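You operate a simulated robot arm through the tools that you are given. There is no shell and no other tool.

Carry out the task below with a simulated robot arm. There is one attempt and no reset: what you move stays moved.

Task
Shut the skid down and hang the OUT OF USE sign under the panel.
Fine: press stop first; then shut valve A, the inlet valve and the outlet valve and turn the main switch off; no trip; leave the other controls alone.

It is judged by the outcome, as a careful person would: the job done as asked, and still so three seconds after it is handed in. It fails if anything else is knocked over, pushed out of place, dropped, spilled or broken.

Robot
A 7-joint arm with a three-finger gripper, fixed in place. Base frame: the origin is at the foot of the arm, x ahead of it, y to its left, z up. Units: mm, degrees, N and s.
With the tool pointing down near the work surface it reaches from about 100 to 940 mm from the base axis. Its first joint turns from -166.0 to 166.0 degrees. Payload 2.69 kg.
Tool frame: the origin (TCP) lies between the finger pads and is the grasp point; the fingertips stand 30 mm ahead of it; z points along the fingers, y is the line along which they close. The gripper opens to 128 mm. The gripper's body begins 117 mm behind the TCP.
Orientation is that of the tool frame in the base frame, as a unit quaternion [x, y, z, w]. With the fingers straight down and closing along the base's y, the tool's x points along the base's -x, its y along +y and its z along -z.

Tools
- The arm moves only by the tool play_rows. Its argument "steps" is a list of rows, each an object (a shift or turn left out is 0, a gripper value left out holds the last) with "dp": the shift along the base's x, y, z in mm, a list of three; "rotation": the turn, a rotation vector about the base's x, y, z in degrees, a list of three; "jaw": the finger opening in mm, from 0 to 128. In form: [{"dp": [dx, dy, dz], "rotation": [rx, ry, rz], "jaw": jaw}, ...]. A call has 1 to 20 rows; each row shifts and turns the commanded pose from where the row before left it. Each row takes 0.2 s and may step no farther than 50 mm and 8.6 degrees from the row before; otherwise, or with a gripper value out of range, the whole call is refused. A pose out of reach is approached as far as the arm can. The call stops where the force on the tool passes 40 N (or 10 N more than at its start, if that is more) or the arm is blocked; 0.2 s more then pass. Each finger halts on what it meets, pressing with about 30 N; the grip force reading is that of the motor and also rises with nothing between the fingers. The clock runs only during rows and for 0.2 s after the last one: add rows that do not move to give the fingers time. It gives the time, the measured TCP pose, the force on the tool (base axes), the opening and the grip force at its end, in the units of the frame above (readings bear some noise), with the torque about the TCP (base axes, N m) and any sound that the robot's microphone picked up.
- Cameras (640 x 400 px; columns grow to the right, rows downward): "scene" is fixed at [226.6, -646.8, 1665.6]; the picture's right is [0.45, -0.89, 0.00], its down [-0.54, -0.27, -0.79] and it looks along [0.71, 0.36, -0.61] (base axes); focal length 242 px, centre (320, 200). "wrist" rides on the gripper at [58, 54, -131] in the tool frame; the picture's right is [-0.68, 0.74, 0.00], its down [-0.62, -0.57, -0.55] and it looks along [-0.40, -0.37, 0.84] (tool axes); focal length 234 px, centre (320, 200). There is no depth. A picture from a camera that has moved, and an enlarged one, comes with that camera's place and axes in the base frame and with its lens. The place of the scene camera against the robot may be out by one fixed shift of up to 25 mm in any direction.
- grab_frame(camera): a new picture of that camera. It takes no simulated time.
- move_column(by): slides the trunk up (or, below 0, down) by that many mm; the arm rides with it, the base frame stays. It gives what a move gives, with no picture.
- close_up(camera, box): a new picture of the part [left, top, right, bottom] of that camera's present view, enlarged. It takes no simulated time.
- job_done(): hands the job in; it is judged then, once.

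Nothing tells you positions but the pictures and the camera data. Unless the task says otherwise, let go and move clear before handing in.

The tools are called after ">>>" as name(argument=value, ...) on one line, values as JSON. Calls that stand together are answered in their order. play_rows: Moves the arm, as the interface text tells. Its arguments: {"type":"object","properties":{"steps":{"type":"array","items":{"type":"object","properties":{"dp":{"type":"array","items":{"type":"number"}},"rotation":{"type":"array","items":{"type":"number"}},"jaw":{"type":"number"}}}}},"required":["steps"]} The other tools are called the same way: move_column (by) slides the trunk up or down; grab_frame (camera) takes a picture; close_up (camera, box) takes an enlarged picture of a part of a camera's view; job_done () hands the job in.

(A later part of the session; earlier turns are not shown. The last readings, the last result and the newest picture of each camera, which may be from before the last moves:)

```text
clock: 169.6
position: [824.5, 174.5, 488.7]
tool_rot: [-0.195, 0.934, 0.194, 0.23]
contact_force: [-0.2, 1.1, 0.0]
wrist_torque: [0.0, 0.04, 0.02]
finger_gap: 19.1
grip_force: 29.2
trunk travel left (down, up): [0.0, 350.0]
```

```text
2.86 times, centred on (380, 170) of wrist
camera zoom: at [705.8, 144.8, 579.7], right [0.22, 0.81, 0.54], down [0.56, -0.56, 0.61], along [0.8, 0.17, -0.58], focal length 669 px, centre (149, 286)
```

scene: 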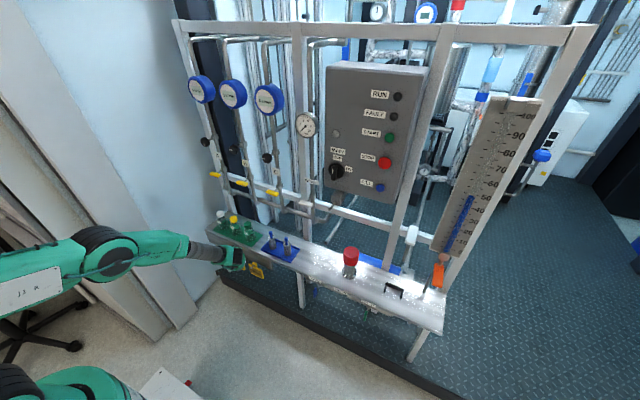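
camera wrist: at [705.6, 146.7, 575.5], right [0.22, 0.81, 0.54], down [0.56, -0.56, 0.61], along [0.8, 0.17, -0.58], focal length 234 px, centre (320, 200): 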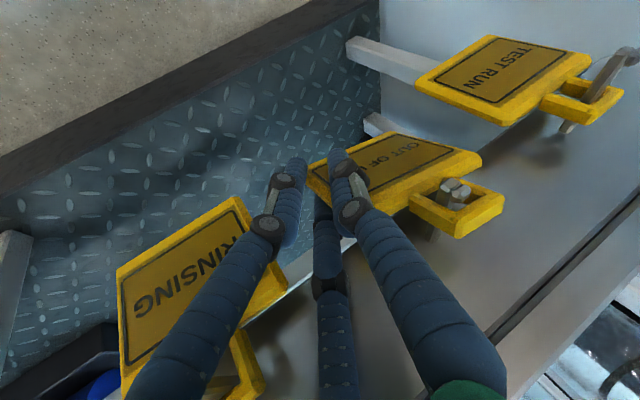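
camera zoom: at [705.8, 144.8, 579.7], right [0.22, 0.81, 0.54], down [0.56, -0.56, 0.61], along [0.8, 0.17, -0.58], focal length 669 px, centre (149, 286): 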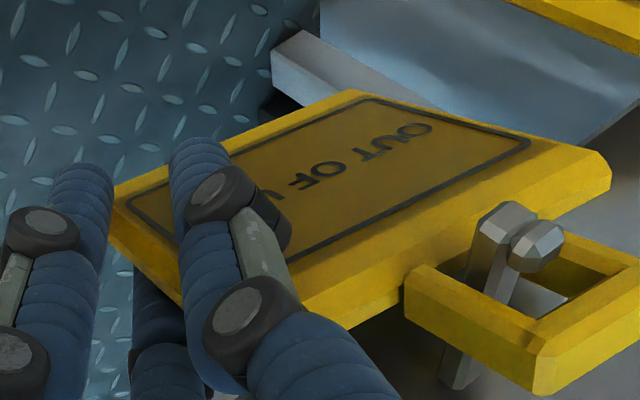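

No load now – the tag is free. Pull it forward along the peg in small steps, watching forces.

>>> play_rows(steps=[{"dp": [-4, 0, 0]}, {"dp": [-4, 0, 0]}, {"dp": [-4, 0, 0]}, {"dp": [-4, 0, 0]}, {"dp": [0, 0, 0]}])

>>> close_up(camera="wrist", box=[300, 100, 460, 240])

```text
clock: 170.8
position: [807.9, 173.8, 489.6]
tool_rot: [-0.195, 0.933, 0.194, 0.231]
contact_force: [-0.1, 0.4, 0.1]
wrist_torque: [-0.03, 0.0, -0.02]
finger_gap: 18.9
grip_force: 29.7
trunk travel left (down, up): [0.0, 350.0]
```

```text
2.86 times, centred on (380, 170) of wrist
camera zoom: at [689.6, 145.3, 580.6], right [0.22, 0.81, 0.54], down [0.56, -0.56, 0.61], along [0.8, 0.17, -0.58], focal length 669 px, centre (149, 286)
```

zoom: 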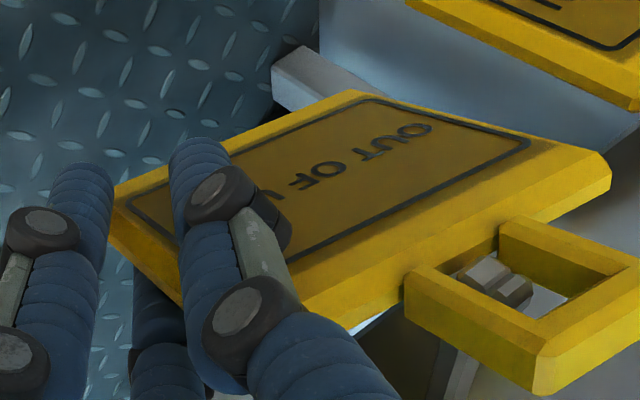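

The upturned tip is passing through the ring's opening cleanly. Keep pulling.

>>> play_rows(steps=[{"dp": [-4, 0, 0]}, {"dp": [-4, 0, 0]}, {"dp": [-4, 0, 0]}, {"dp": [0, 0, 0]}])

>>> close_up(camera="wrist", box=[300, 100, 460, 240])

>>> play_rows(steps=[{"dp": [-5, 0, 0]}, {"dp": [-5, 0, 0]}, {"dp": [-5, 0, 0]}, {"dp": [0, 0, 0]}])

>>> grab_frame(camera="wrist")

```text
clock: 171.8
position: [797.0, 174.5, 489.7]
tool_rot: [-0.195, 0.933, 0.193, 0.231]
contact_force: [0.3, 0.1, -0.8]
wrist_torque: [-0.02, 0.02, -0.03]
finger_gap: 18.9
grip_force: 30.4
trunk travel left (down, up): [0.0, 350.0]
```

```text
2.86 times, centred on (380, 170) of wrist
camera zoom: at [677.9, 144.7, 580.4], right [0.22, 0.81, 0.54], down [0.56, -0.56, 0.61], along [0.8, 0.17, -0.58], focal length 669 px, centre (149, 286)
```

zoom: 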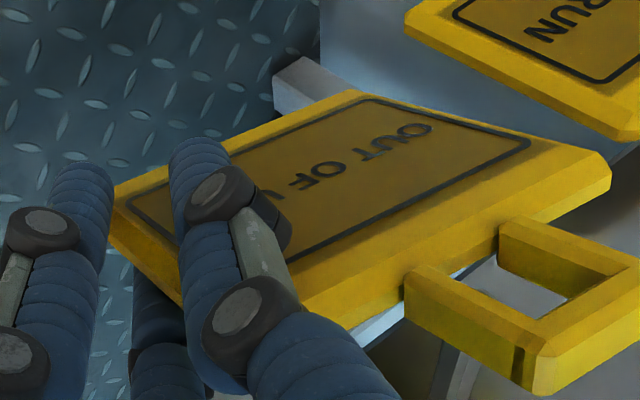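

```text
clock: 172.8
position: [781.0, 174.8, 488.4]
tool_rot: [-0.195, 0.934, 0.193, 0.231]
contact_force: [0.3, 0.5, -0.1]
wrist_torque: [-0.02, -0.02, 0.02]
finger_gap: 19.2
grip_force: 29.9
trunk travel left (down, up): [0.0, 350.0]
```

```text
taken
camera wrist: at [662.7, 145.4, 579.4], right [0.22, 0.81, 0.54], down [0.56, -0.56, 0.61], along [0.8, 0.17, -0.58], focal length 234 px, centre (320, 200)
```

wrist: 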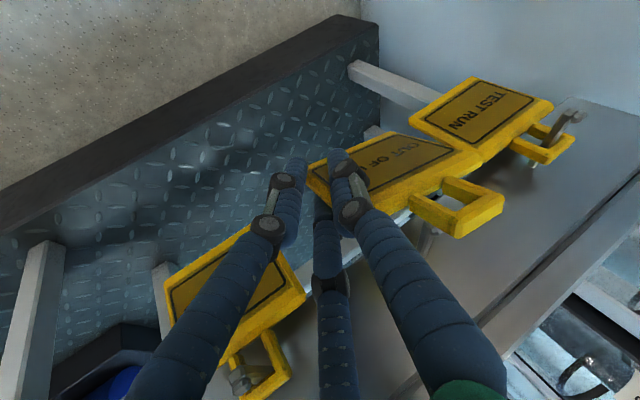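

The tag is off its peg. Retreat straight back from the skid, then up.

>>> play_rows(steps=[{"dp": [-10, 0, 0]}, {"dp": [-15, 0, 2]}, {"dp": [-15, 0, 5]}, {"dp": [-15, 0, 10]}, {"dp": [-15, 0, 15]}, {"dp": [0, 0, 20]}, {"dp": [0, 0, 20]}, {"dp": [0, 0, 20]}, {"dp": [0, 0, 20]}, {"dp": [0, 0, 20]}, {"dp": [0, 0, 0]}])

>>> grab_frame(camera="wrist")

>>> grab_frame(camera="scene")

```text
clock: 175.2
position: [711.8, 173.3, 621.2]
tool_rot: [-0.195, 0.933, 0.193, 0.232]
contact_force: [-0.2, 0.4, -0.1]
wrist_torque: [-0.03, -0.01, 0.02]
finger_gap: 19.0
grip_force: 30.5
trunk travel left (down, up): [0.0, 350.0]
```

```text
taken
camera wrist: at [593.1, 143.5, 711.8], right [0.22, 0.81, 0.54], down [0.56, -0.56, 0.61], along [0.8, 0.17, -0.58], focal length 234 px, centre (320, 200)
```

wrist: 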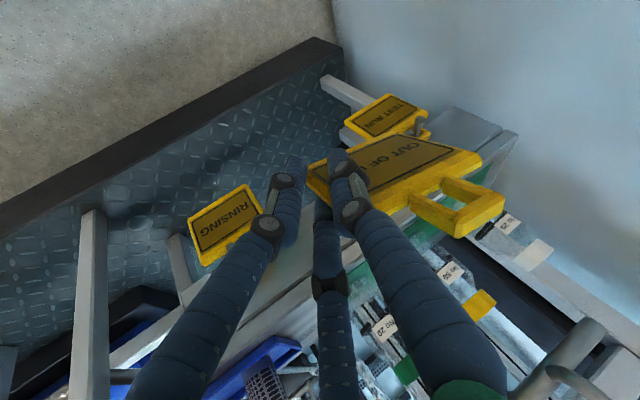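

```text
taken
```

scene: 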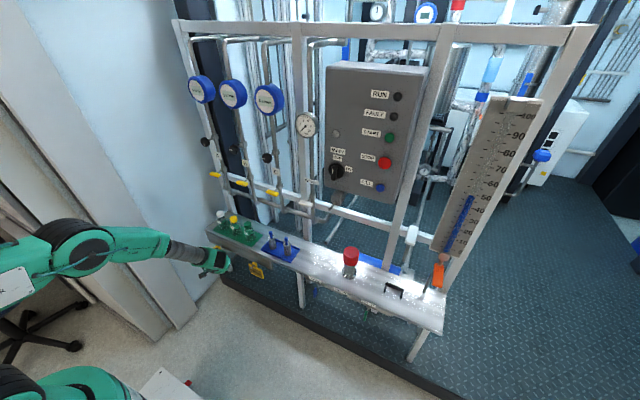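

The sign is held securely and the other two tags are undisturbed. Now carry it: move toward the centre and up, keeping it well away from the skid.

>>> play_rows(steps=[{"dp": [-3, -10, 17]}, {"dp": [-3, -20, 17]}, {"dp": [-3, -20, 17]}, {"dp": [-3, -20, 17]}, {"dp": [-3, -20, 17]}, {"dp": [-3, -20, 17]}, {"dp": [-3, -20, 17]}, {"dp": [-3, -20, 17]}, {"dp": [-3, -20, 17]}, {"dp": [-3, -20, 17]}, {"dp": [-3, -20, 17]}, {"dp": [-3, -20, 17]}, {"dp": [-3, -20, 17]}, {"dp": [-3, -20, 17]}, {"dp": [0, 0, 0]}])

>>> close_up(camera="wrist", box=[290, 90, 530, 270])

>>> grab_frame(camera="scene")

```text
clock: 178.4
position: [669.4, -96.3, 859.5]
tool_rot: [-0.195, 0.933, 0.193, 0.231]
contact_force: [-0.4, -0.7, -0.8]
wrist_torque: [0.0, 0.02, 0.0]
finger_gap: 18.8
grip_force: 29.9
trunk travel left (down, up): [0.0, 350.0]
```

```text
2.22 times, centred on (410, 180) of wrist
camera zoom: at [551.6, -125.9, 949.5], right [0.22, 0.81, 0.54], down [0.56, -0.56, 0.61], along [0.8, 0.17, -0.58], focal length 520 px, centre (120, 244)
```

zoom: 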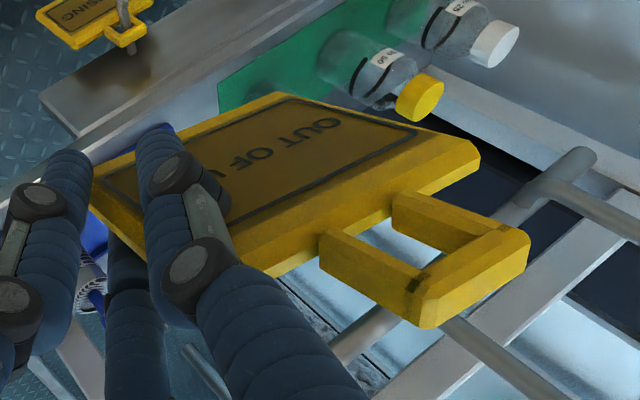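

```text
taken
```

scene: 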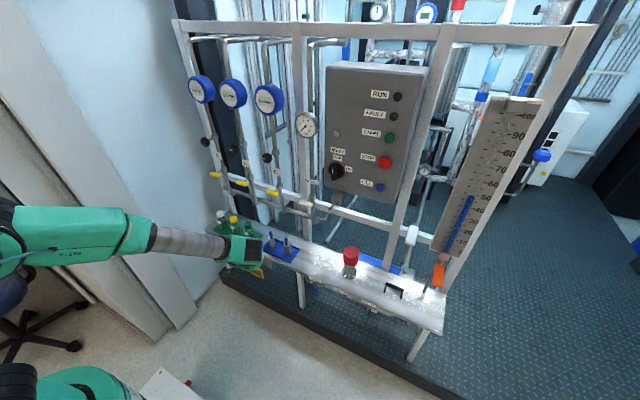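

>>> close_up(camera="wrist", box=[300, 110, 400, 190])

>>> close_up(camera="wrist", box=[400, 130, 520, 230])

```text
5.00 times, centred on (350, 150) of wrist
camera zoom: at [551.6, -125.9, 949.5], right [0.22, 0.81, 0.54], down [0.56, -0.56, 0.61], along [0.8, 0.17, -0.58], focal length 1171 px, centre (170, 450)
```

zoom: 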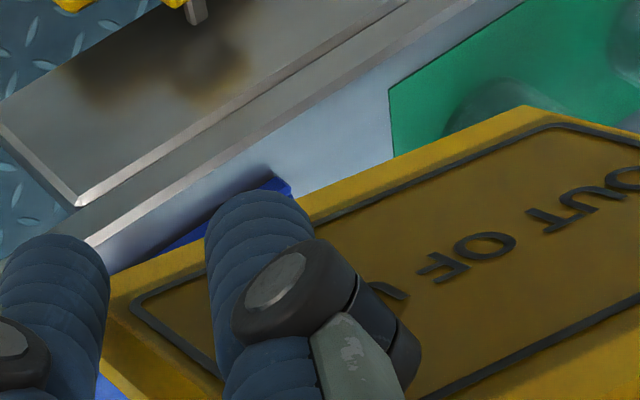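

```text
4.00 times, centred on (460, 180) of wrist
camera zoom: at [551.6, -125.9, 949.5], right [0.22, 0.81, 0.54], down [0.56, -0.56, 0.61], along [0.8, 0.17, -0.58], focal length 937 px, centre (-240, 280)
```

zoom: 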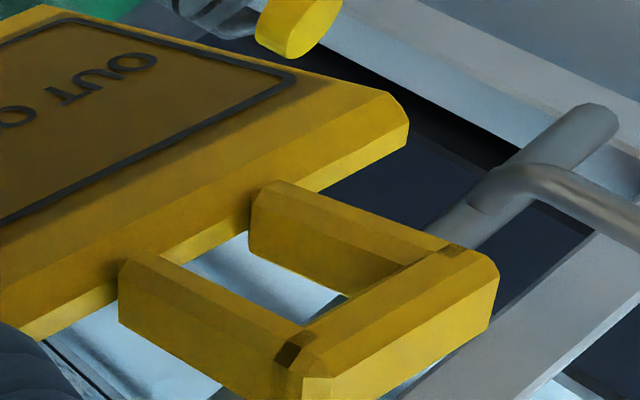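

The grip is stable and I know the ring/peg relation from the extraction (ring centred when TCP is ~51 mm right of and ~54 mm below the peg axis, in this orientation). Raise the trunk for reach near the panel, then move right.

>>> move_column(by=200)

>>> play_rows(steps=[{"dp": [0, -20, 0], "rotation": [-3.5, 0, 0]}, {"dp": [0, -20, 0], "rotation": [-3.5, 0, 0]}, {"dp": [0, -20, 0], "rotation": [-3.5, 0, 0]}, {"dp": [0, -20, 0], "rotation": [-3.5, 0, 0]}, {"dp": [0, -20, 0], "rotation": [-3.5, 0, 0]}, {"dp": [0, -20, 0], "rotation": [-3.5, 0, 0]}, {"dp": [5, -20, 0], "rotation": [-3, 0, 0]}, {"dp": [5, -20, 0]}, {"dp": [5, -20, 0]}, {"dp": [5, -20, 0]}, {"dp": [5, -20, 0]}, {"dp": [5, -20, 0]}, {"dp": [5, -20, 0]}, {"dp": [5, -20, 0]}, {"dp": [5, -20, 0]}, {"dp": [5, -20, 0]}, {"dp": [0, 0, 0]}])

>>> grab_frame(camera="wrist")

>>> grab_frame(camera="scene")

```text
clock: 180.5
position: [669.1, -96.7, 1058.5]
tool_rot: [-0.195, 0.933, 0.193, 0.231]
contact_force: [0.2, -0.2, -0.1]
wrist_torque: [0.0, 0.01, -0.02]
finger_gap: 19.1
grip_force: 29.6
trunk travel left (down, up): [-200.0, 150.0]
```

```text
clock: 184.1
position: [720.4, -416.7, 1057.2]
tool_rot: [-0.239, 0.953, -0.005, 0.185]
contact_force: [-0.3, 0.0, -0.8]
wrist_torque: [-0.03, 0.01, -0.01]
finger_gap: 18.9
grip_force: 29.6
trunk travel left (down, up): [-200.0, 150.0]
```

```text
taken
camera wrist: at [602.4, -406.4, 1152.8], right [0.22, 0.96, 0.17], down [0.56, -0.26, 0.78], along [0.8, -0.08, -0.6], focal length 234 px, centre (320, 200)
```

wrist: 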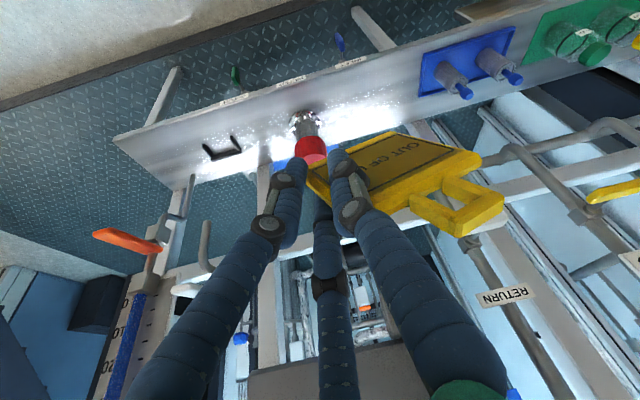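

```text
taken
```

scene: 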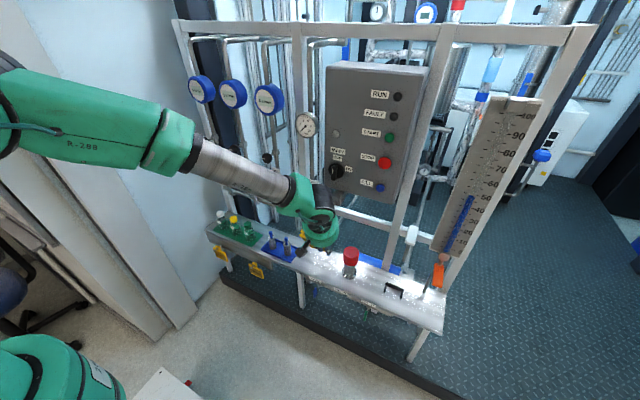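

No reach flags, and the sign is near the target area with in-plane tilt ~24°. Move to a standoff just in front of the peg and look.

>>> play_rows(steps=[{"dp": [10, -4, 4]}, {"dp": [10, -4, 4]}, {"dp": [10, -4, 4]}, {"dp": [10, -4, 4]}, {"dp": [10, -4, 4]}, {"dp": [10, -2, 3]}, {"dp": [10, 0, 0]}, {"dp": [0, 0, 0]}])

>>> grab_frame(camera="wrist")

>>> close_up(camera="wrist", box=[360, 140, 540, 300])

>>> close_up(camera="scene", box=[280, 150, 400, 250])

```text
clock: 185.9
position: [789.5, -439.8, 1082.2]
tool_rot: [-0.239, 0.953, -0.005, 0.186]
contact_force: [-0.6, -0.4, -0.8]
wrist_torque: [0.0, 0.04, 0.03]
finger_gap: 19.3
grip_force: 29.8
trunk travel left (down, up): [-200.0, 150.0]
```

```text
taken
camera wrist: at [671.7, -429.5, 1176.6], right [0.22, 0.96, 0.17], down [0.56, -0.26, 0.78], along [0.8, -0.08, -0.6], focal length 234 px, centre (320, 200)
```

wrist: 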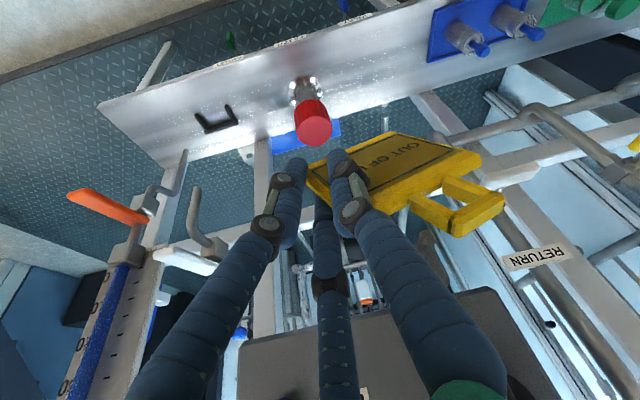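

```text
2.50 times, centred on (450, 220) of wrist
camera zoom: at [671.7, -429.5, 1176.6], right [0.22, 0.96, 0.17], down [0.56, -0.26, 0.78], along [0.8, -0.08, -0.6], focal length 585 px, centre (-5, 150)
```

zoom: 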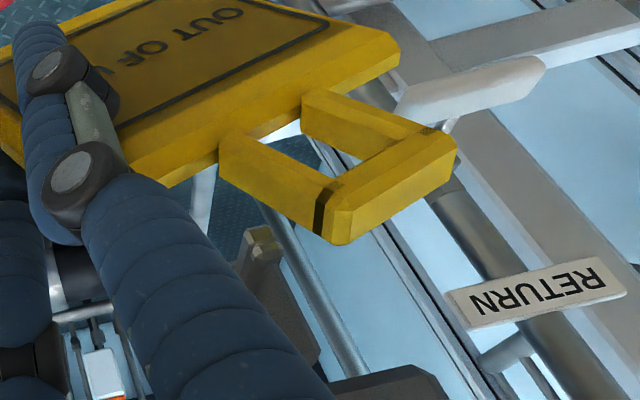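

```text
4.00 times, centred on (340, 200) of scene
camera zoom: at [226.6, -646.8, 1665.6], right [0.45, -0.89, 0.0], down [-0.54, -0.27, -0.79], along [0.71, 0.36, -0.61], focal length 969 px, centre (240, 200)
```

zoom: 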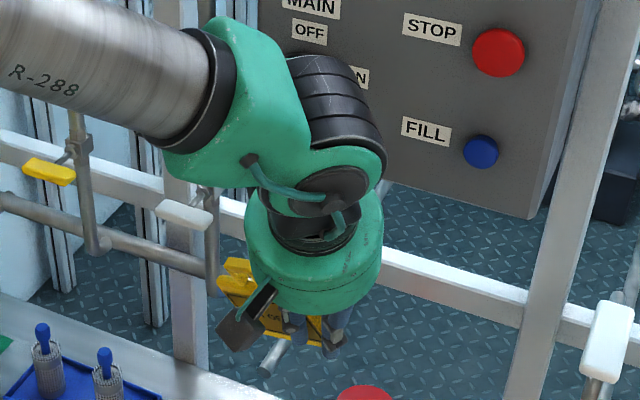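

>>> close_up(camera="wrist", box=[400, 180, 500, 270])

```text
4.44 times, centred on (450, 225) of wrist
camera zoom: at [671.7, -429.5, 1176.6], right [0.22, 0.96, 0.17], down [0.56, -0.26, 0.78], along [0.8, -0.08, -0.6], focal length 1041 px, centre (-258, 89)
```

zoom: 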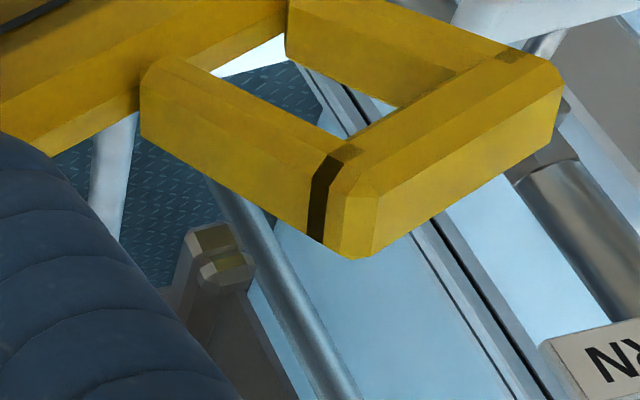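

Peg axis at the target measures y≈-371.6, z≈1100.6 with its upturned nub ~9 mm above. The matching TCP for insertion is about y=-437, z=1076. Align there and advance to just before the tip.

>>> play_rows(steps=[{"dp": [5, 1.3, -3]}, {"dp": [5, 1.3, -3]}, {"dp": [8, 0, 0]}, {"dp": [8, 0, 0]}, {"dp": [8, 0, 0]}, {"dp": [0, 0, 0]}])

>>> close_up(camera="wrist", box=[380, 140, 520, 260])

>>> close_up(camera="scene", box=[290, 160, 380, 240])

```text
clock: 187.3
position: [823.6, -433.8, 1073.4]
tool_rot: [-0.239, 0.953, -0.006, 0.185]
contact_force: [-0.5, 0.1, -0.4]
wrist_torque: [-0.02, 0.03, -0.01]
finger_gap: 19.0
grip_force: 29.8
trunk travel left (down, up): [-200.0, 150.0]
```

```text
3.33 times, centred on (450, 200) of wrist
camera zoom: at [705.2, -424.4, 1170.1], right [0.22, 0.96, 0.17], down [0.56, -0.26, 0.78], along [0.8, -0.08, -0.6], focal length 781 px, centre (-113, 200)
```

zoom: 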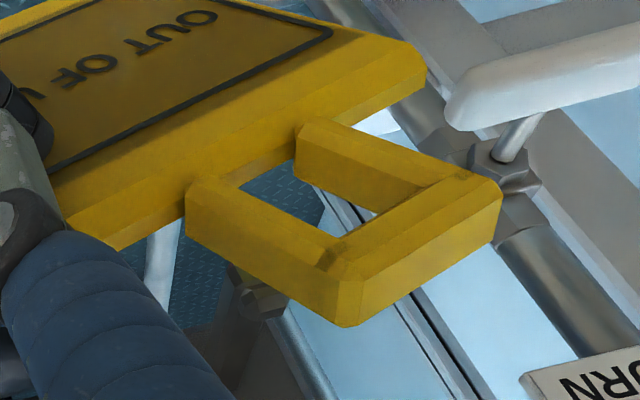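

```text
5.00 times, centred on (335, 200) of scene
camera zoom: at [226.6, -646.8, 1665.6], right [0.45, -0.89, 0.0], down [-0.54, -0.27, -0.79], along [0.71, 0.36, -0.61], focal length 1212 px, centre (245, 200)
```

zoom: 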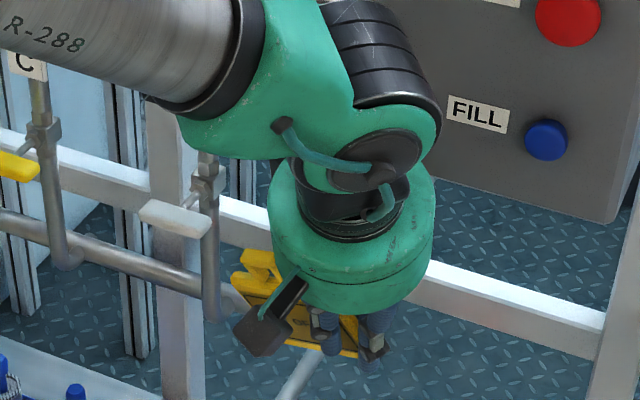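

>>> play_rows(steps=[{"dp": [0, 0, 0]}])

>>> close_up(camera="wrist", box=[410, 180, 470, 230])

```text
clock: 187.7
position: [823.7, -434.5, 1074.5]
tool_rot: [-0.239, 0.953, -0.004, 0.186]
contact_force: [0.4, -0.7, -1.5]
wrist_torque: [-0.01, -0.02, 0.02]
finger_gap: 19.0
grip_force: 29.9
trunk travel left (down, up): [-200.0, 150.0]
```

```text
8.00 times, centred on (440, 205) of wrist
camera zoom: at [705.1, -424.5, 1170.1], right [0.22, 0.96, 0.17], down [0.56, -0.26, 0.78], along [0.8, -0.08, -0.6], focal length 1873 px, centre (-640, 160)
```

zoom: 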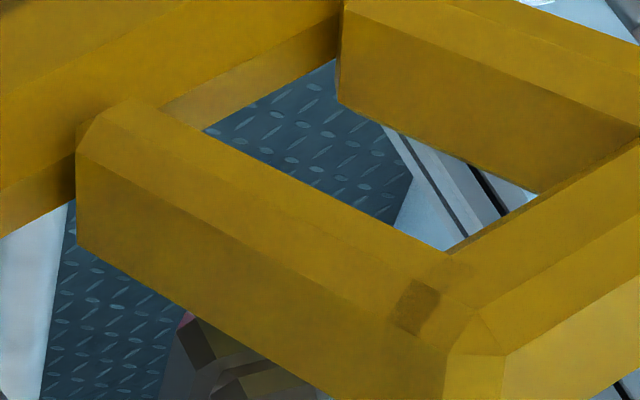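

Combining the image-based estimates (calibrated on the extraction), the hand should shift about 5 mm right and 3 mm up. Adjust and re-measure.

>>> play_rows(steps=[{"dp": [0, -2.6, 1.6]}, {"dp": [0, -2.6, 1.7]}, {"dp": [0, 0, 0]}, {"dp": [0, 0, 0]}])

>>> close_up(camera="wrist", box=[410, 180, 470, 230])

```text
clock: 188.7
position: [823.7, -440.0, 1078.3]
tool_rot: [-0.239, 0.953, -0.005, 0.187]
contact_force: [0.1, 0.8, -0.1]
wrist_torque: [-0.03, 0.0, 0.01]
finger_gap: 19.2
grip_force: 29.8
trunk travel left (down, up): [-200.0, 150.0]
```

```text
8.00 times, centred on (440, 205) of wrist
camera zoom: at [705.9, -430.3, 1174.0], right [0.22, 0.96, 0.17], down [0.56, -0.26, 0.78], along [0.8, -0.08, -0.6], focal length 1873 px, centre (-640, 160)
```

zoom: 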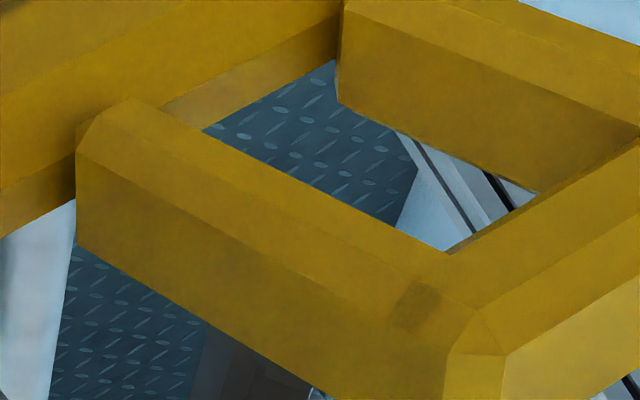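

The peg tip is now hidden exactly behind the ring's leg, as expected for the aligned pose. Advance toward the peg in small steps, monitoring force.

>>> play_rows(steps=[{"dp": [4, 0, 0]}, {"dp": [4, 0, 0]}, {"dp": [4, 0, 0]}, {"dp": [4, 0, 0]}, {"dp": [0, 0, 0]}])

>>> close_up(camera="wrist", box=[410, 170, 480, 230])

```text
clock: 189.9
position: [839.7, -441.4, 1078.1]
tool_rot: [-0.239, 0.953, -0.005, 0.186]
contact_force: [0.9, 0.1, -0.3]
wrist_torque: [-0.02, 0.0, -0.01]
finger_gap: 19.2
grip_force: 30.2
trunk travel left (down, up): [-200.0, 150.0]
```

```text
6.67 times, centred on (445, 200) of wrist
camera zoom: at [721.4, -430.6, 1173.5], right [0.22, 0.96, 0.17], down [0.56, -0.26, 0.78], along [0.8, -0.08, -0.6], focal length 1561 px, centre (-513, 200)
```

zoom: 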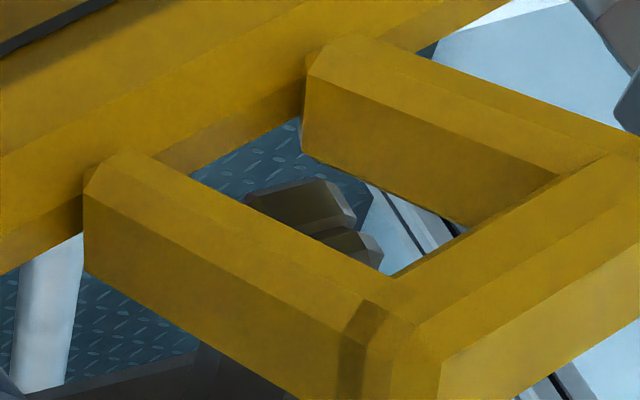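

The tip is visible through the ring's opening. Let me zoom in to judge centring before inserting.

>>> close_up(camera="wrist", box=[430, 185, 470, 215])

```text
13.33 times, centred on (450, 200) of wrist
camera zoom: at [721.4, -430.6, 1173.5], right [0.22, 0.96, 0.17], down [0.56, -0.26, 0.78], along [0.8, -0.08, -0.6], focal length 3122 px, centre (-1413, 200)
```

zoom: 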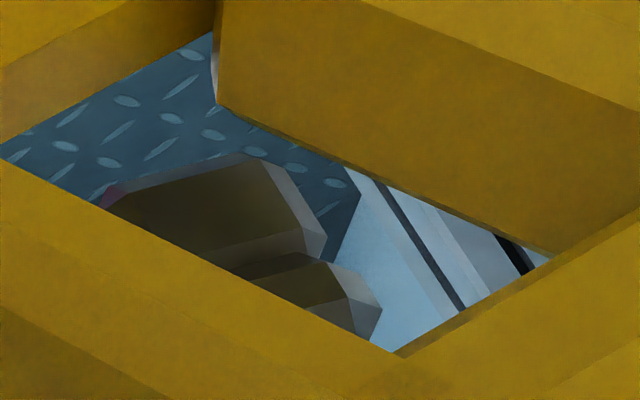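

Image and base-frame estimates agree the peg would sit ~3 mm too far toward the ring's left leg. Shift the hand 2.8 mm left, 0.7 mm down, and advance.

>>> play_rows(steps=[{"dp": [0, 2.8, -0.7]}, {"dp": [0, 0, 0]}, {"dp": [3, 0, 0]}, {"dp": [3, 0, 0]}, {"dp": [0, 0, 0]}])

>>> close_up(camera="wrist", box=[410, 170, 480, 230])

```text
clock: 191.1
position: [844.9, -438.8, 1079.4]
tool_rot: [-0.239, 0.953, -0.005, 0.185]
contact_force: [-13.3, -0.5, 0.2]
wrist_torque: [0.0, -0.22, 0.85]
finger_gap: 18.9
grip_force: 29.8
trunk travel left (down, up): [-200.0, 150.0]
```

```text
6.67 times, centred on (445, 200) of wrist
camera zoom: at [726.7, -427.9, 1174.1], right [0.22, 0.96, 0.17], down [0.56, -0.26, 0.78], along [0.8, -0.08, -0.6], focal length 1561 px, centre (-513, 200)
```

zoom: 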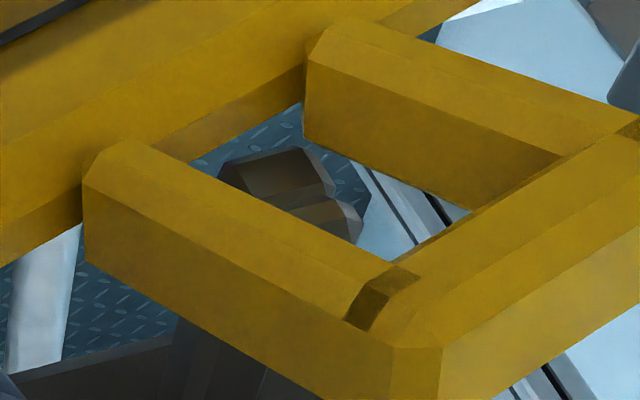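

The tip touched the plate's top edge (contact ~12 mm below ring centre) – the ring is slightly too high. Back off, lower along the tag's axis by ~4 mm, retry.

>>> play_rows(steps=[{"dp": [-5, 0, 0]}, {"dp": [0, -1.9, -3.8]}, {"dp": [0, 0, 0]}, {"dp": [3, 0, 0]}, {"dp": [3, 0, 0]}, {"dp": [0, 0, 0]}])

>>> close_up(camera="wrist", box=[410, 170, 480, 230])

```text
clock: 192.5
position: [846.3, -440.2, 1072.6]
tool_rot: [-0.239, 0.953, -0.005, 0.185]
contact_force: [-3.6, -0.7, -3.8]
wrist_torque: [-0.27, -0.06, 0.22]
finger_gap: 19.0
grip_force: 30.5
trunk travel left (down, up): [-200.0, 150.0]
```

```text
6.67 times, centred on (445, 200) of wrist
camera zoom: at [727.7, -430.2, 1168.3], right [0.22, 0.96, 0.17], down [0.56, -0.26, 0.78], along [0.8, -0.08, -0.6], focal length 1561 px, centre (-513, 200)
```

zoom: 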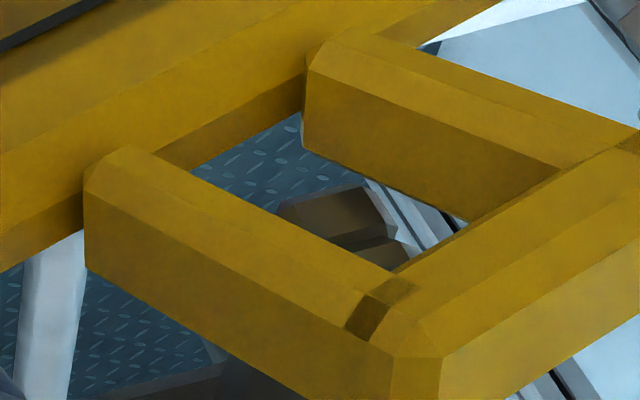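

Now the upturned nub touches the ring's top bar, so the passable height is in between. Back off, raise ~2 mm, retry.

>>> play_rows(steps=[{"dp": [-6, 0, 0]}, {"dp": [0, 1, 2.1]}, {"dp": [0, 0, 0]}, {"dp": [3, 0, 0]}, {"dp": [3, 0, 0]}, {"dp": [2, 0, 0]}, {"dp": [0, 0, 0]}])

>>> close_up(camera="wrist", box=[410, 170, 480, 230])

```text
clock: 194.1
position: [848.0, -439.0, 1074.7]
tool_rot: [-0.239, 0.953, -0.005, 0.185]
contact_force: [-16.6, -2.7, -3.1]
wrist_torque: [-0.2, -0.33, 1.15]
finger_gap: 18.9
grip_force: 29.9
trunk travel left (down, up): [-200.0, 150.0]
```

```text
6.67 times, centred on (445, 200) of wrist
camera zoom: at [729.0, -429.0, 1170.6], right [0.22, 0.96, 0.17], down [0.56, -0.26, 0.78], along [0.8, -0.08, -0.6], focal length 1561 px, centre (-513, 200)
```

zoom: 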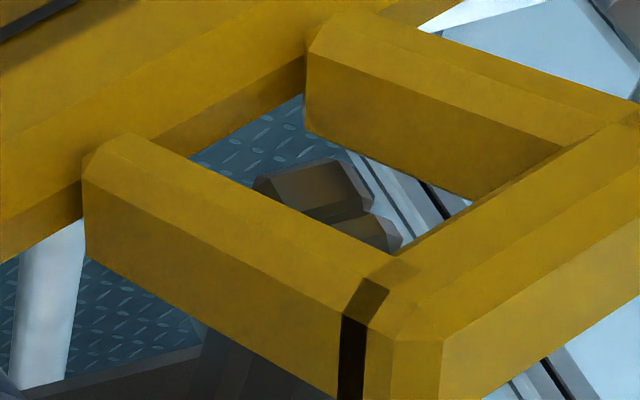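

Contact is now on the ring's left leg side, so shift along the tag's width by 3 mm and retry.

>>> play_rows(steps=[{"dp": [-6, 0, 0]}, {"dp": [0, 2.7, -1.1]}, {"dp": [0, 0, 0]}, {"dp": [3, 0, 0]}, {"dp": [3, 0, 0]}, {"dp": [2, 0, 0]}, {"dp": [0, 0, 0]}])

>>> close_up(camera="wrist", box=[410, 170, 480, 230])

```text
clock: 195.7
position: [848.7, -435.5, 1074.4]
tool_rot: [-0.238, 0.953, -0.005, 0.186]
contact_force: [-0.5, -1.5, -5.5]
wrist_torque: [-0.24, 0.04, 0.03]
finger_gap: 19.4
grip_force: 29.5
trunk travel left (down, up): [-200.0, 150.0]
```

```text
6.67 times, centred on (445, 200) of wrist
camera zoom: at [731.3, -425.6, 1169.6], right [0.22, 0.96, 0.17], down [0.56, -0.26, 0.78], along [0.8, -0.08, -0.6], focal length 1561 px, centre (-513, 200)
```

zoom: 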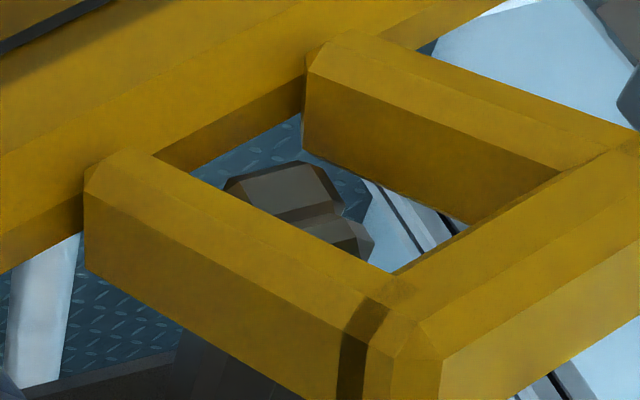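

Now only a light downward load from the nub on the ring's top bar; the tip is entering. Raise 1 mm and continue.

>>> play_rows(steps=[{"dp": [0, 0.5, 1.1]}, {"dp": [2, 0, 0]}, {"dp": [2, 0, 0]}, {"dp": [2, 0, 0]}, {"dp": [0, 0, 0]}])

>>> close_up(camera="wrist", box=[410, 170, 480, 230])

```text
clock: 196.9
position: [856.0, -435.1, 1074.7]
tool_rot: [-0.239, 0.953, -0.005, 0.186]
contact_force: [-4.8, -6.3, -16.3]
wrist_torque: [-0.84, -0.08, 0.24]
finger_gap: 19.0
grip_force: 29.5
trunk travel left (down, up): [-200.0, 150.0]
```

```text
6.67 times, centred on (445, 200) of wrist
camera zoom: at [737.8, -425.0, 1170.1], right [0.22, 0.96, 0.17], down [0.57, -0.26, 0.78], along [0.8, -0.08, -0.6], focal length 1561 px, centre (-513, 200)
```

zoom: 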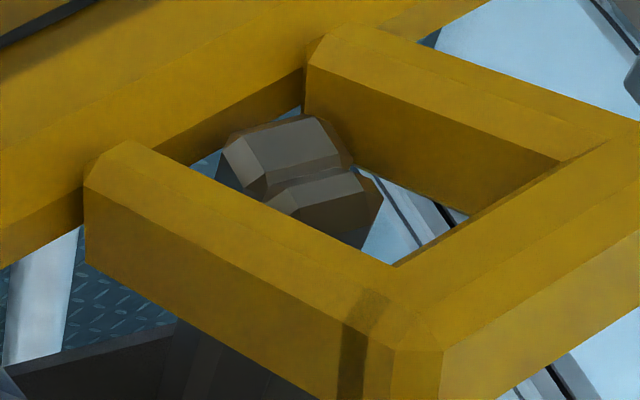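

The nub is inside the opening but pressing up on the top bar (16 N). Raise 2 mm and keep going.

>>> play_rows(steps=[{"dp": [0, 0.6, 1.0]}, {"dp": [0, 0.4, 1.0]}, {"dp": [0, 0, 0]}])

>>> play_rows(steps=[{"dp": [2, 0, 0]}, {"dp": [2, 0, 0]}, {"dp": [2, 0, 0]}, {"dp": [0, 0, 0]}])

>>> close_up(camera="wrist", box=[410, 170, 480, 230])

```text
clock: 197.7
position: [856.9, -434.8, 1074.6]
tool_rot: [-0.238, 0.953, -0.004, 0.185]
contact_force: [-3.7, -10.1, -25.8]
wrist_torque: [-1.39, 0.03, 0.16]
finger_gap: 19.4
grip_force: 30.0
trunk travel left (down, up): [-200.0, 150.0]
```

```text
clock: 198.7
position: [862.5, -435.1, 1076.6]
tool_rot: [-0.238, 0.953, -0.005, 0.185]
contact_force: [-8.7, -15.1, -35.4]
wrist_torque: [-1.79, -0.1, 0.51]
finger_gap: 19.5
grip_force: 29.6
trunk travel left (down, up): [-200.0, 150.0]
```

```text
6.67 times, centred on (445, 200) of wrist
camera zoom: at [744.3, -425.6, 1171.8], right [0.22, 0.96, 0.17], down [0.57, -0.26, 0.78], along [0.79, -0.08, -0.6], focal length 1561 px, centre (-513, 200)
```

zoom: 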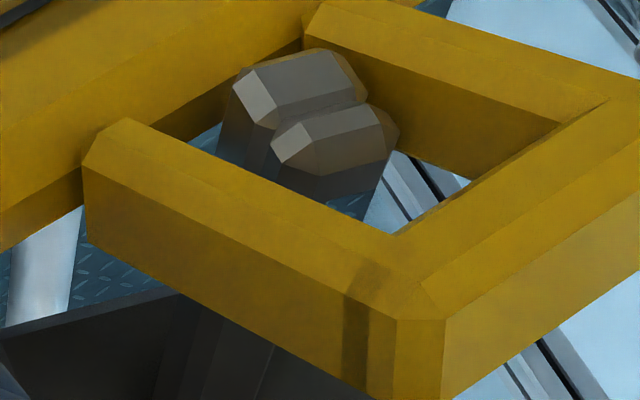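

The load is the plate's edge pressing up under the peg, so the ring is too high, not too low. Lower along the tag axis by ~3.5 mm.

>>> play_rows(steps=[{"dp": [0, -0.9, -1.7]}, {"dp": [0, -0.8, -1.6]}, {"dp": [0, 0, 0]}])

>>> close_up(camera="wrist", box=[410, 170, 480, 230])

```text
clock: 199.5
position: [864.1, -436.8, 1076.7]
tool_rot: [-0.239, 0.953, -0.006, 0.186]
contact_force: [-3.3, -2.1, -14.5]
wrist_torque: [-0.78, -0.01, 0.23]
finger_gap: 19.8
grip_force: 29.4
trunk travel left (down, up): [-200.0, 150.0]
```

```text
6.67 times, centred on (445, 200) of wrist
camera zoom: at [745.5, -426.1, 1171.3], right [0.22, 0.96, 0.17], down [0.56, -0.26, 0.78], along [0.8, -0.08, -0.6], focal length 1561 px, centre (-513, 200)
```

zoom: 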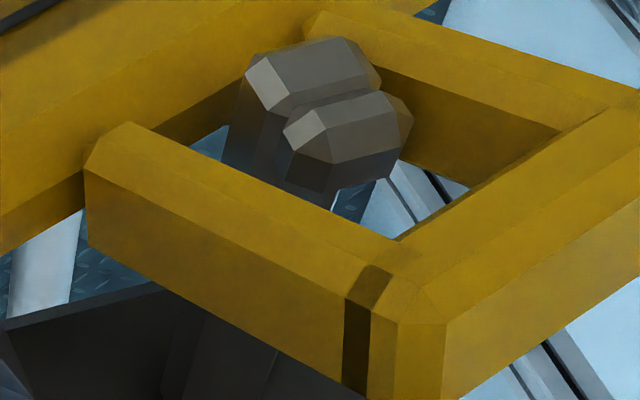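

>>> play_rows(steps=[{"dp": [0, -0.6, -1.5]}, {"dp": [0, -0.6, -1.5]}, {"dp": [0, 0, 0]}])

>>> play_rows(steps=[{"dp": [3, 0, 0]}, {"dp": [3, 0, 0]}, {"dp": [3, 0, 0]}, {"dp": [0, 0, 0]}])

>>> close_up(camera="wrist", box=[400, 150, 490, 230])

```text
clock: 200.3
position: [863.0, -436.6, 1073.1]
tool_rot: [-0.238, 0.953, -0.006, 0.186]
contact_force: [0.2, -0.1, -0.4]
wrist_torque: [0.02, -0.01, 0.01]
finger_gap: 18.9
grip_force: 29.7
trunk travel left (down, up): [-200.0, 150.0]
```

```text
clock: 201.3
position: [871.8, -436.6, 1071.3]
tool_rot: [-0.238, 0.953, -0.005, 0.186]
contact_force: [-0.8, 0.3, -0.1]
wrist_torque: [-0.02, 0.0, 0.01]
finger_gap: 19.1
grip_force: 29.8
trunk travel left (down, up): [-200.0, 150.0]
```

```text
5.00 times, centred on (445, 190) of wrist
camera zoom: at [754.2, -427.0, 1167.4], right [0.22, 0.96, 0.16], down [0.56, -0.26, 0.78], along [0.8, -0.08, -0.6], focal length 1171 px, centre (-305, 250)
```

zoom: 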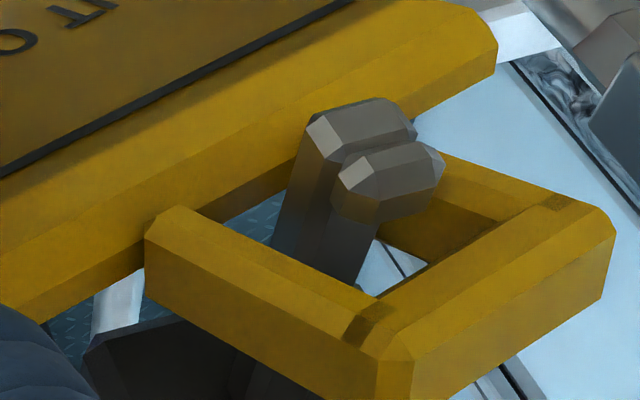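

The ring is fully on the peg with no load. Lower gently until the ring rests on it.

>>> play_rows(steps=[{"dp": [0, -0.5, -2]}, {"dp": [0, -0.5, -2]}, {"dp": [0, 0, 0]}])

>>> play_rows(steps=[{"dp": [0, -0.5, -1.5]}, {"dp": [0, 0, 0]}])

>>> close_up(camera="wrist", box=[400, 150, 490, 230])

```text
clock: 202.1
position: [871.3, -438.7, 1068.6]
tool_rot: [-0.238, 0.953, -0.005, 0.186]
contact_force: [0.0, -0.6, 0.5]
wrist_torque: [0.0, 0.0, -0.05]
finger_gap: 19.0
grip_force: 30.0
trunk travel left (down, up): [-200.0, 150.0]
```

```text
clock: 202.7
position: [871.8, -438.5, 1068.2]
tool_rot: [-0.239, 0.953, -0.004, 0.185]
contact_force: [1.0, 0.7, -0.4]
wrist_torque: [0.03, 0.07, -0.07]
finger_gap: 18.9
grip_force: 29.8
trunk travel left (down, up): [-200.0, 150.0]
```

```text
5.00 times, centred on (445, 190) of wrist
camera zoom: at [753.7, -428.3, 1162.6], right [0.22, 0.96, 0.17], down [0.56, -0.26, 0.78], along [0.8, -0.08, -0.6], focal length 1171 px, centre (-305, 250)
```

zoom: 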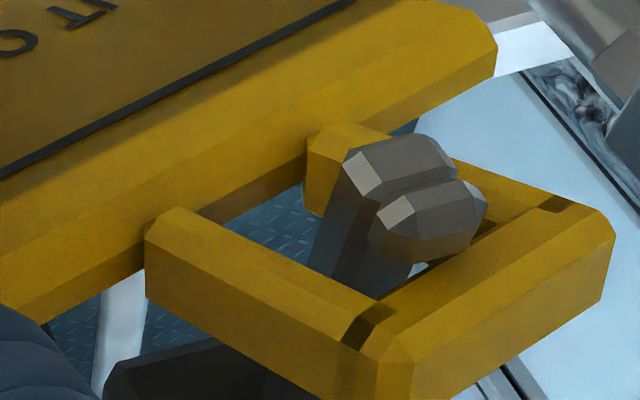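

>>> play_rows(steps=[{"dp": [0, -0.3, -1.5]}, {"dp": [0, -0.3, -1.5]}, {"dp": [0, 0, 0]}])

>>> close_up(camera="wrist", box=[400, 150, 490, 230])

>>> close_up(camera="scene", box=[290, 160, 390, 240])

```text
clock: 203.5
position: [871.7, -439.2, 1066.5]
tool_rot: [-0.239, 0.953, -0.006, 0.186]
contact_force: [-1.0, 4.1, 11.2]
wrist_torque: [0.7, 0.12, -0.03]
finger_gap: 19.2
grip_force: 30.2
trunk travel left (down, up): [-200.0, 150.0]
```

```text
5.00 times, centred on (445, 190) of wrist
camera zoom: at [753.6, -428.8, 1160.8], right [0.22, 0.96, 0.16], down [0.56, -0.26, 0.78], along [0.8, -0.08, -0.6], focal length 1171 px, centre (-305, 250)
```

zoom: 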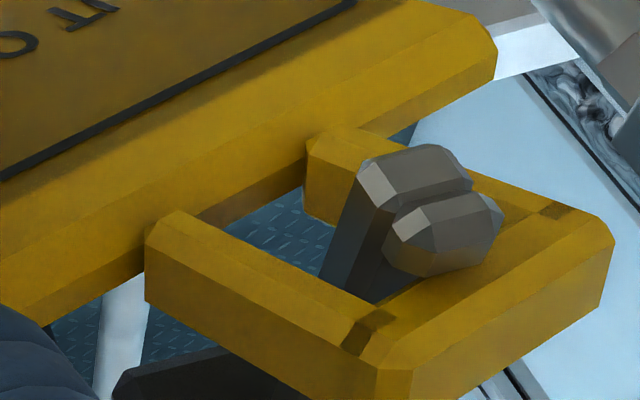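

```text
5.00 times, centred on (340, 200) of scene
camera zoom: at [226.6, -646.8, 1665.6], right [0.45, -0.89, 0.0], down [-0.54, -0.27, -0.79], along [0.71, 0.36, -0.61], focal length 1212 px, centre (220, 200)
```

zoom: 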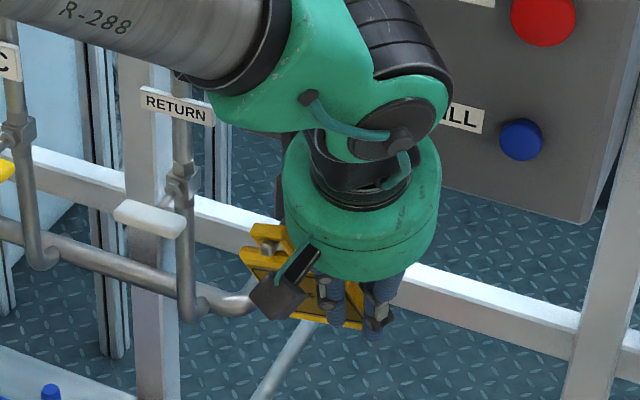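

The peg now carries the ring (+11 N). Release slowly, in small jaw increments.

>>> play_rows(steps=[{"dp": [0, 0.2, 0.6], "jaw": 21}, {"jaw": 24}, {"jaw": 28}, {"jaw": 33}, {"jaw": 38}, {"dp": [0, 0, 0]}])

>>> grab_frame(camera="wrist")

>>> close_up(camera="wrist", box=[300, 110, 520, 270])

```text
clock: 204.9
position: [871.9, -440.3, 1064.6]
tool_rot: [-0.238, 0.953, -0.005, 0.185]
contact_force: [-0.8, -0.8, 0.7]
wrist_torque: [0.02, -0.03, 0.01]
finger_gap: 38.2
grip_force: 0.0
trunk travel left (down, up): [-200.0, 150.0]
```

```text
taken
camera wrist: at [753.9, -429.8, 1159.7], right [0.22, 0.96, 0.17], down [0.56, -0.26, 0.78], along [0.8, -0.08, -0.6], focal length 234 px, centre (320, 200)
```

wrist: 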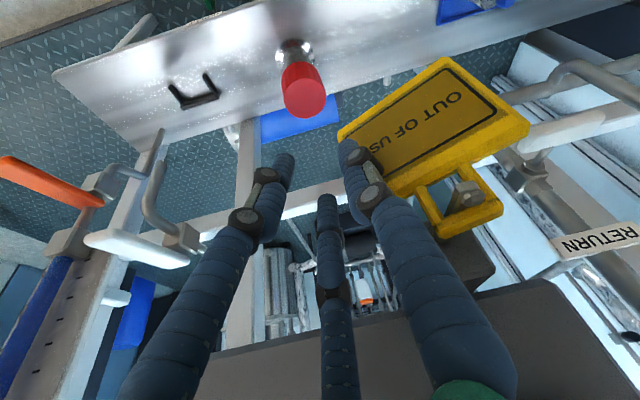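

```text
2.50 times, centred on (410, 190) of wrist
camera zoom: at [753.9, -429.8, 1159.7], right [0.22, 0.96, 0.17], down [0.56, -0.26, 0.78], along [0.8, -0.08, -0.6], focal length 585 px, centre (95, 225)
```

zoom: 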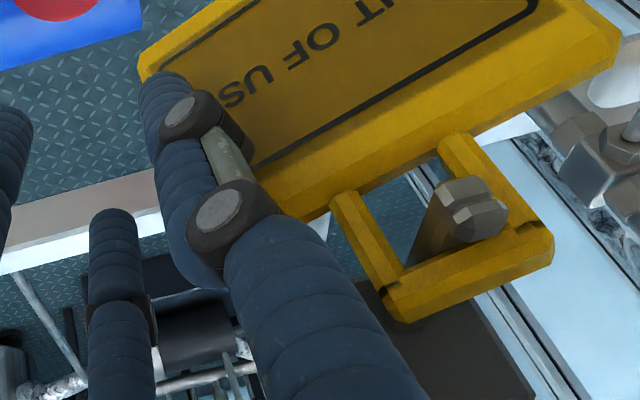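

The sign has swung onto the peg. Wait a moment for it to settle, then look again.

>>> play_rows(steps=[{"dp": [-3, 0, 0], "jaw": 42}, {"dp": [0, 0, 0]}, {"dp": [0, 0, 0]}, {"dp": [0, 0, 0]}, {"dp": [0, 0, 0]}])

>>> close_up(camera="wrist", box=[300, 110, 520, 270])

>>> close_up(camera="scene", box=[290, 160, 390, 240])

```text
clock: 206.1
position: [869.1, -440.9, 1064.5]
tool_rot: [-0.239, 0.953, -0.005, 0.186]
contact_force: [0.3, -0.2, 0.2]
wrist_torque: [-0.01, -0.02, 0.01]
finger_gap: 41.7
grip_force: 0.1
trunk travel left (down, up): [-200.0, 150.0]
```

```text
2.50 times, centred on (410, 190) of wrist
camera zoom: at [750.5, -429.7, 1159.8], right [0.22, 0.96, 0.17], down [0.56, -0.26, 0.78], along [0.8, -0.08, -0.6], focal length 585 px, centre (95, 225)
```

zoom: 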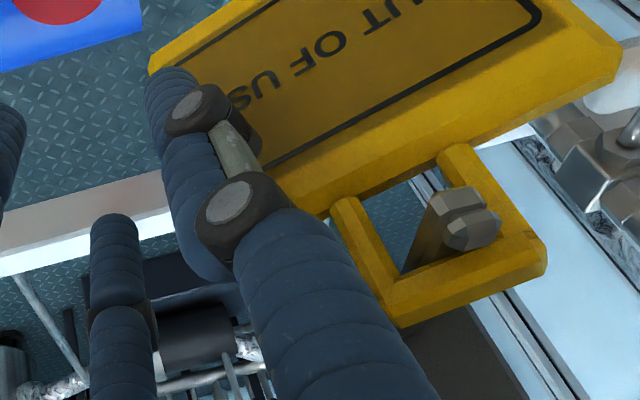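

```text
5.00 times, centred on (340, 200) of scene
camera zoom: at [226.6, -646.8, 1665.6], right [0.45, -0.89, 0.0], down [-0.54, -0.27, -0.79], along [0.71, 0.36, -0.61], focal length 1212 px, centre (220, 200)
```

zoom: 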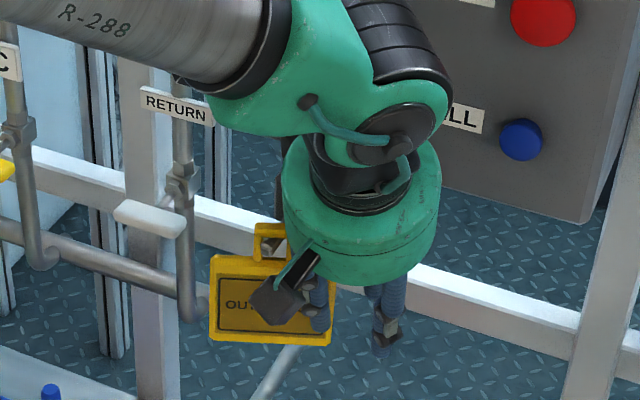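

The sign hangs on the peg. Move the hand right, clear of the plate, then back away.

>>> play_rows(steps=[{"dp": [0, -5, 0]}, {"dp": [0, -7, 0]}, {"dp": [0, -8, 0]}, {"dp": [0, -8, 0]}, {"dp": [0, -8, 0]}, {"dp": [0, 0, 0]}])

>>> close_up(camera="wrist", box=[300, 90, 560, 270])

```text
clock: 207.5
position: [868.0, -475.9, 1064.9]
tool_rot: [-0.238, 0.953, -0.005, 0.186]
contact_force: [0.3, 0.3, 0.5]
wrist_torque: [0.01, 0.0, -0.01]
finger_gap: 42.1
grip_force: 0.0
trunk travel left (down, up): [-200.0, 150.0]
```

```text
2.22 times, centred on (430, 180) of wrist
camera zoom: at [749.6, -465.5, 1159.5], right [0.22, 0.96, 0.17], down [0.56, -0.26, 0.78], along [0.8, -0.08, -0.6], focal length 520 px, centre (76, 244)
```

zoom: 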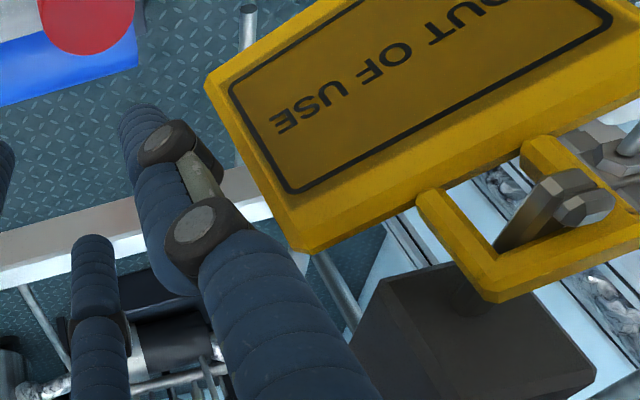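

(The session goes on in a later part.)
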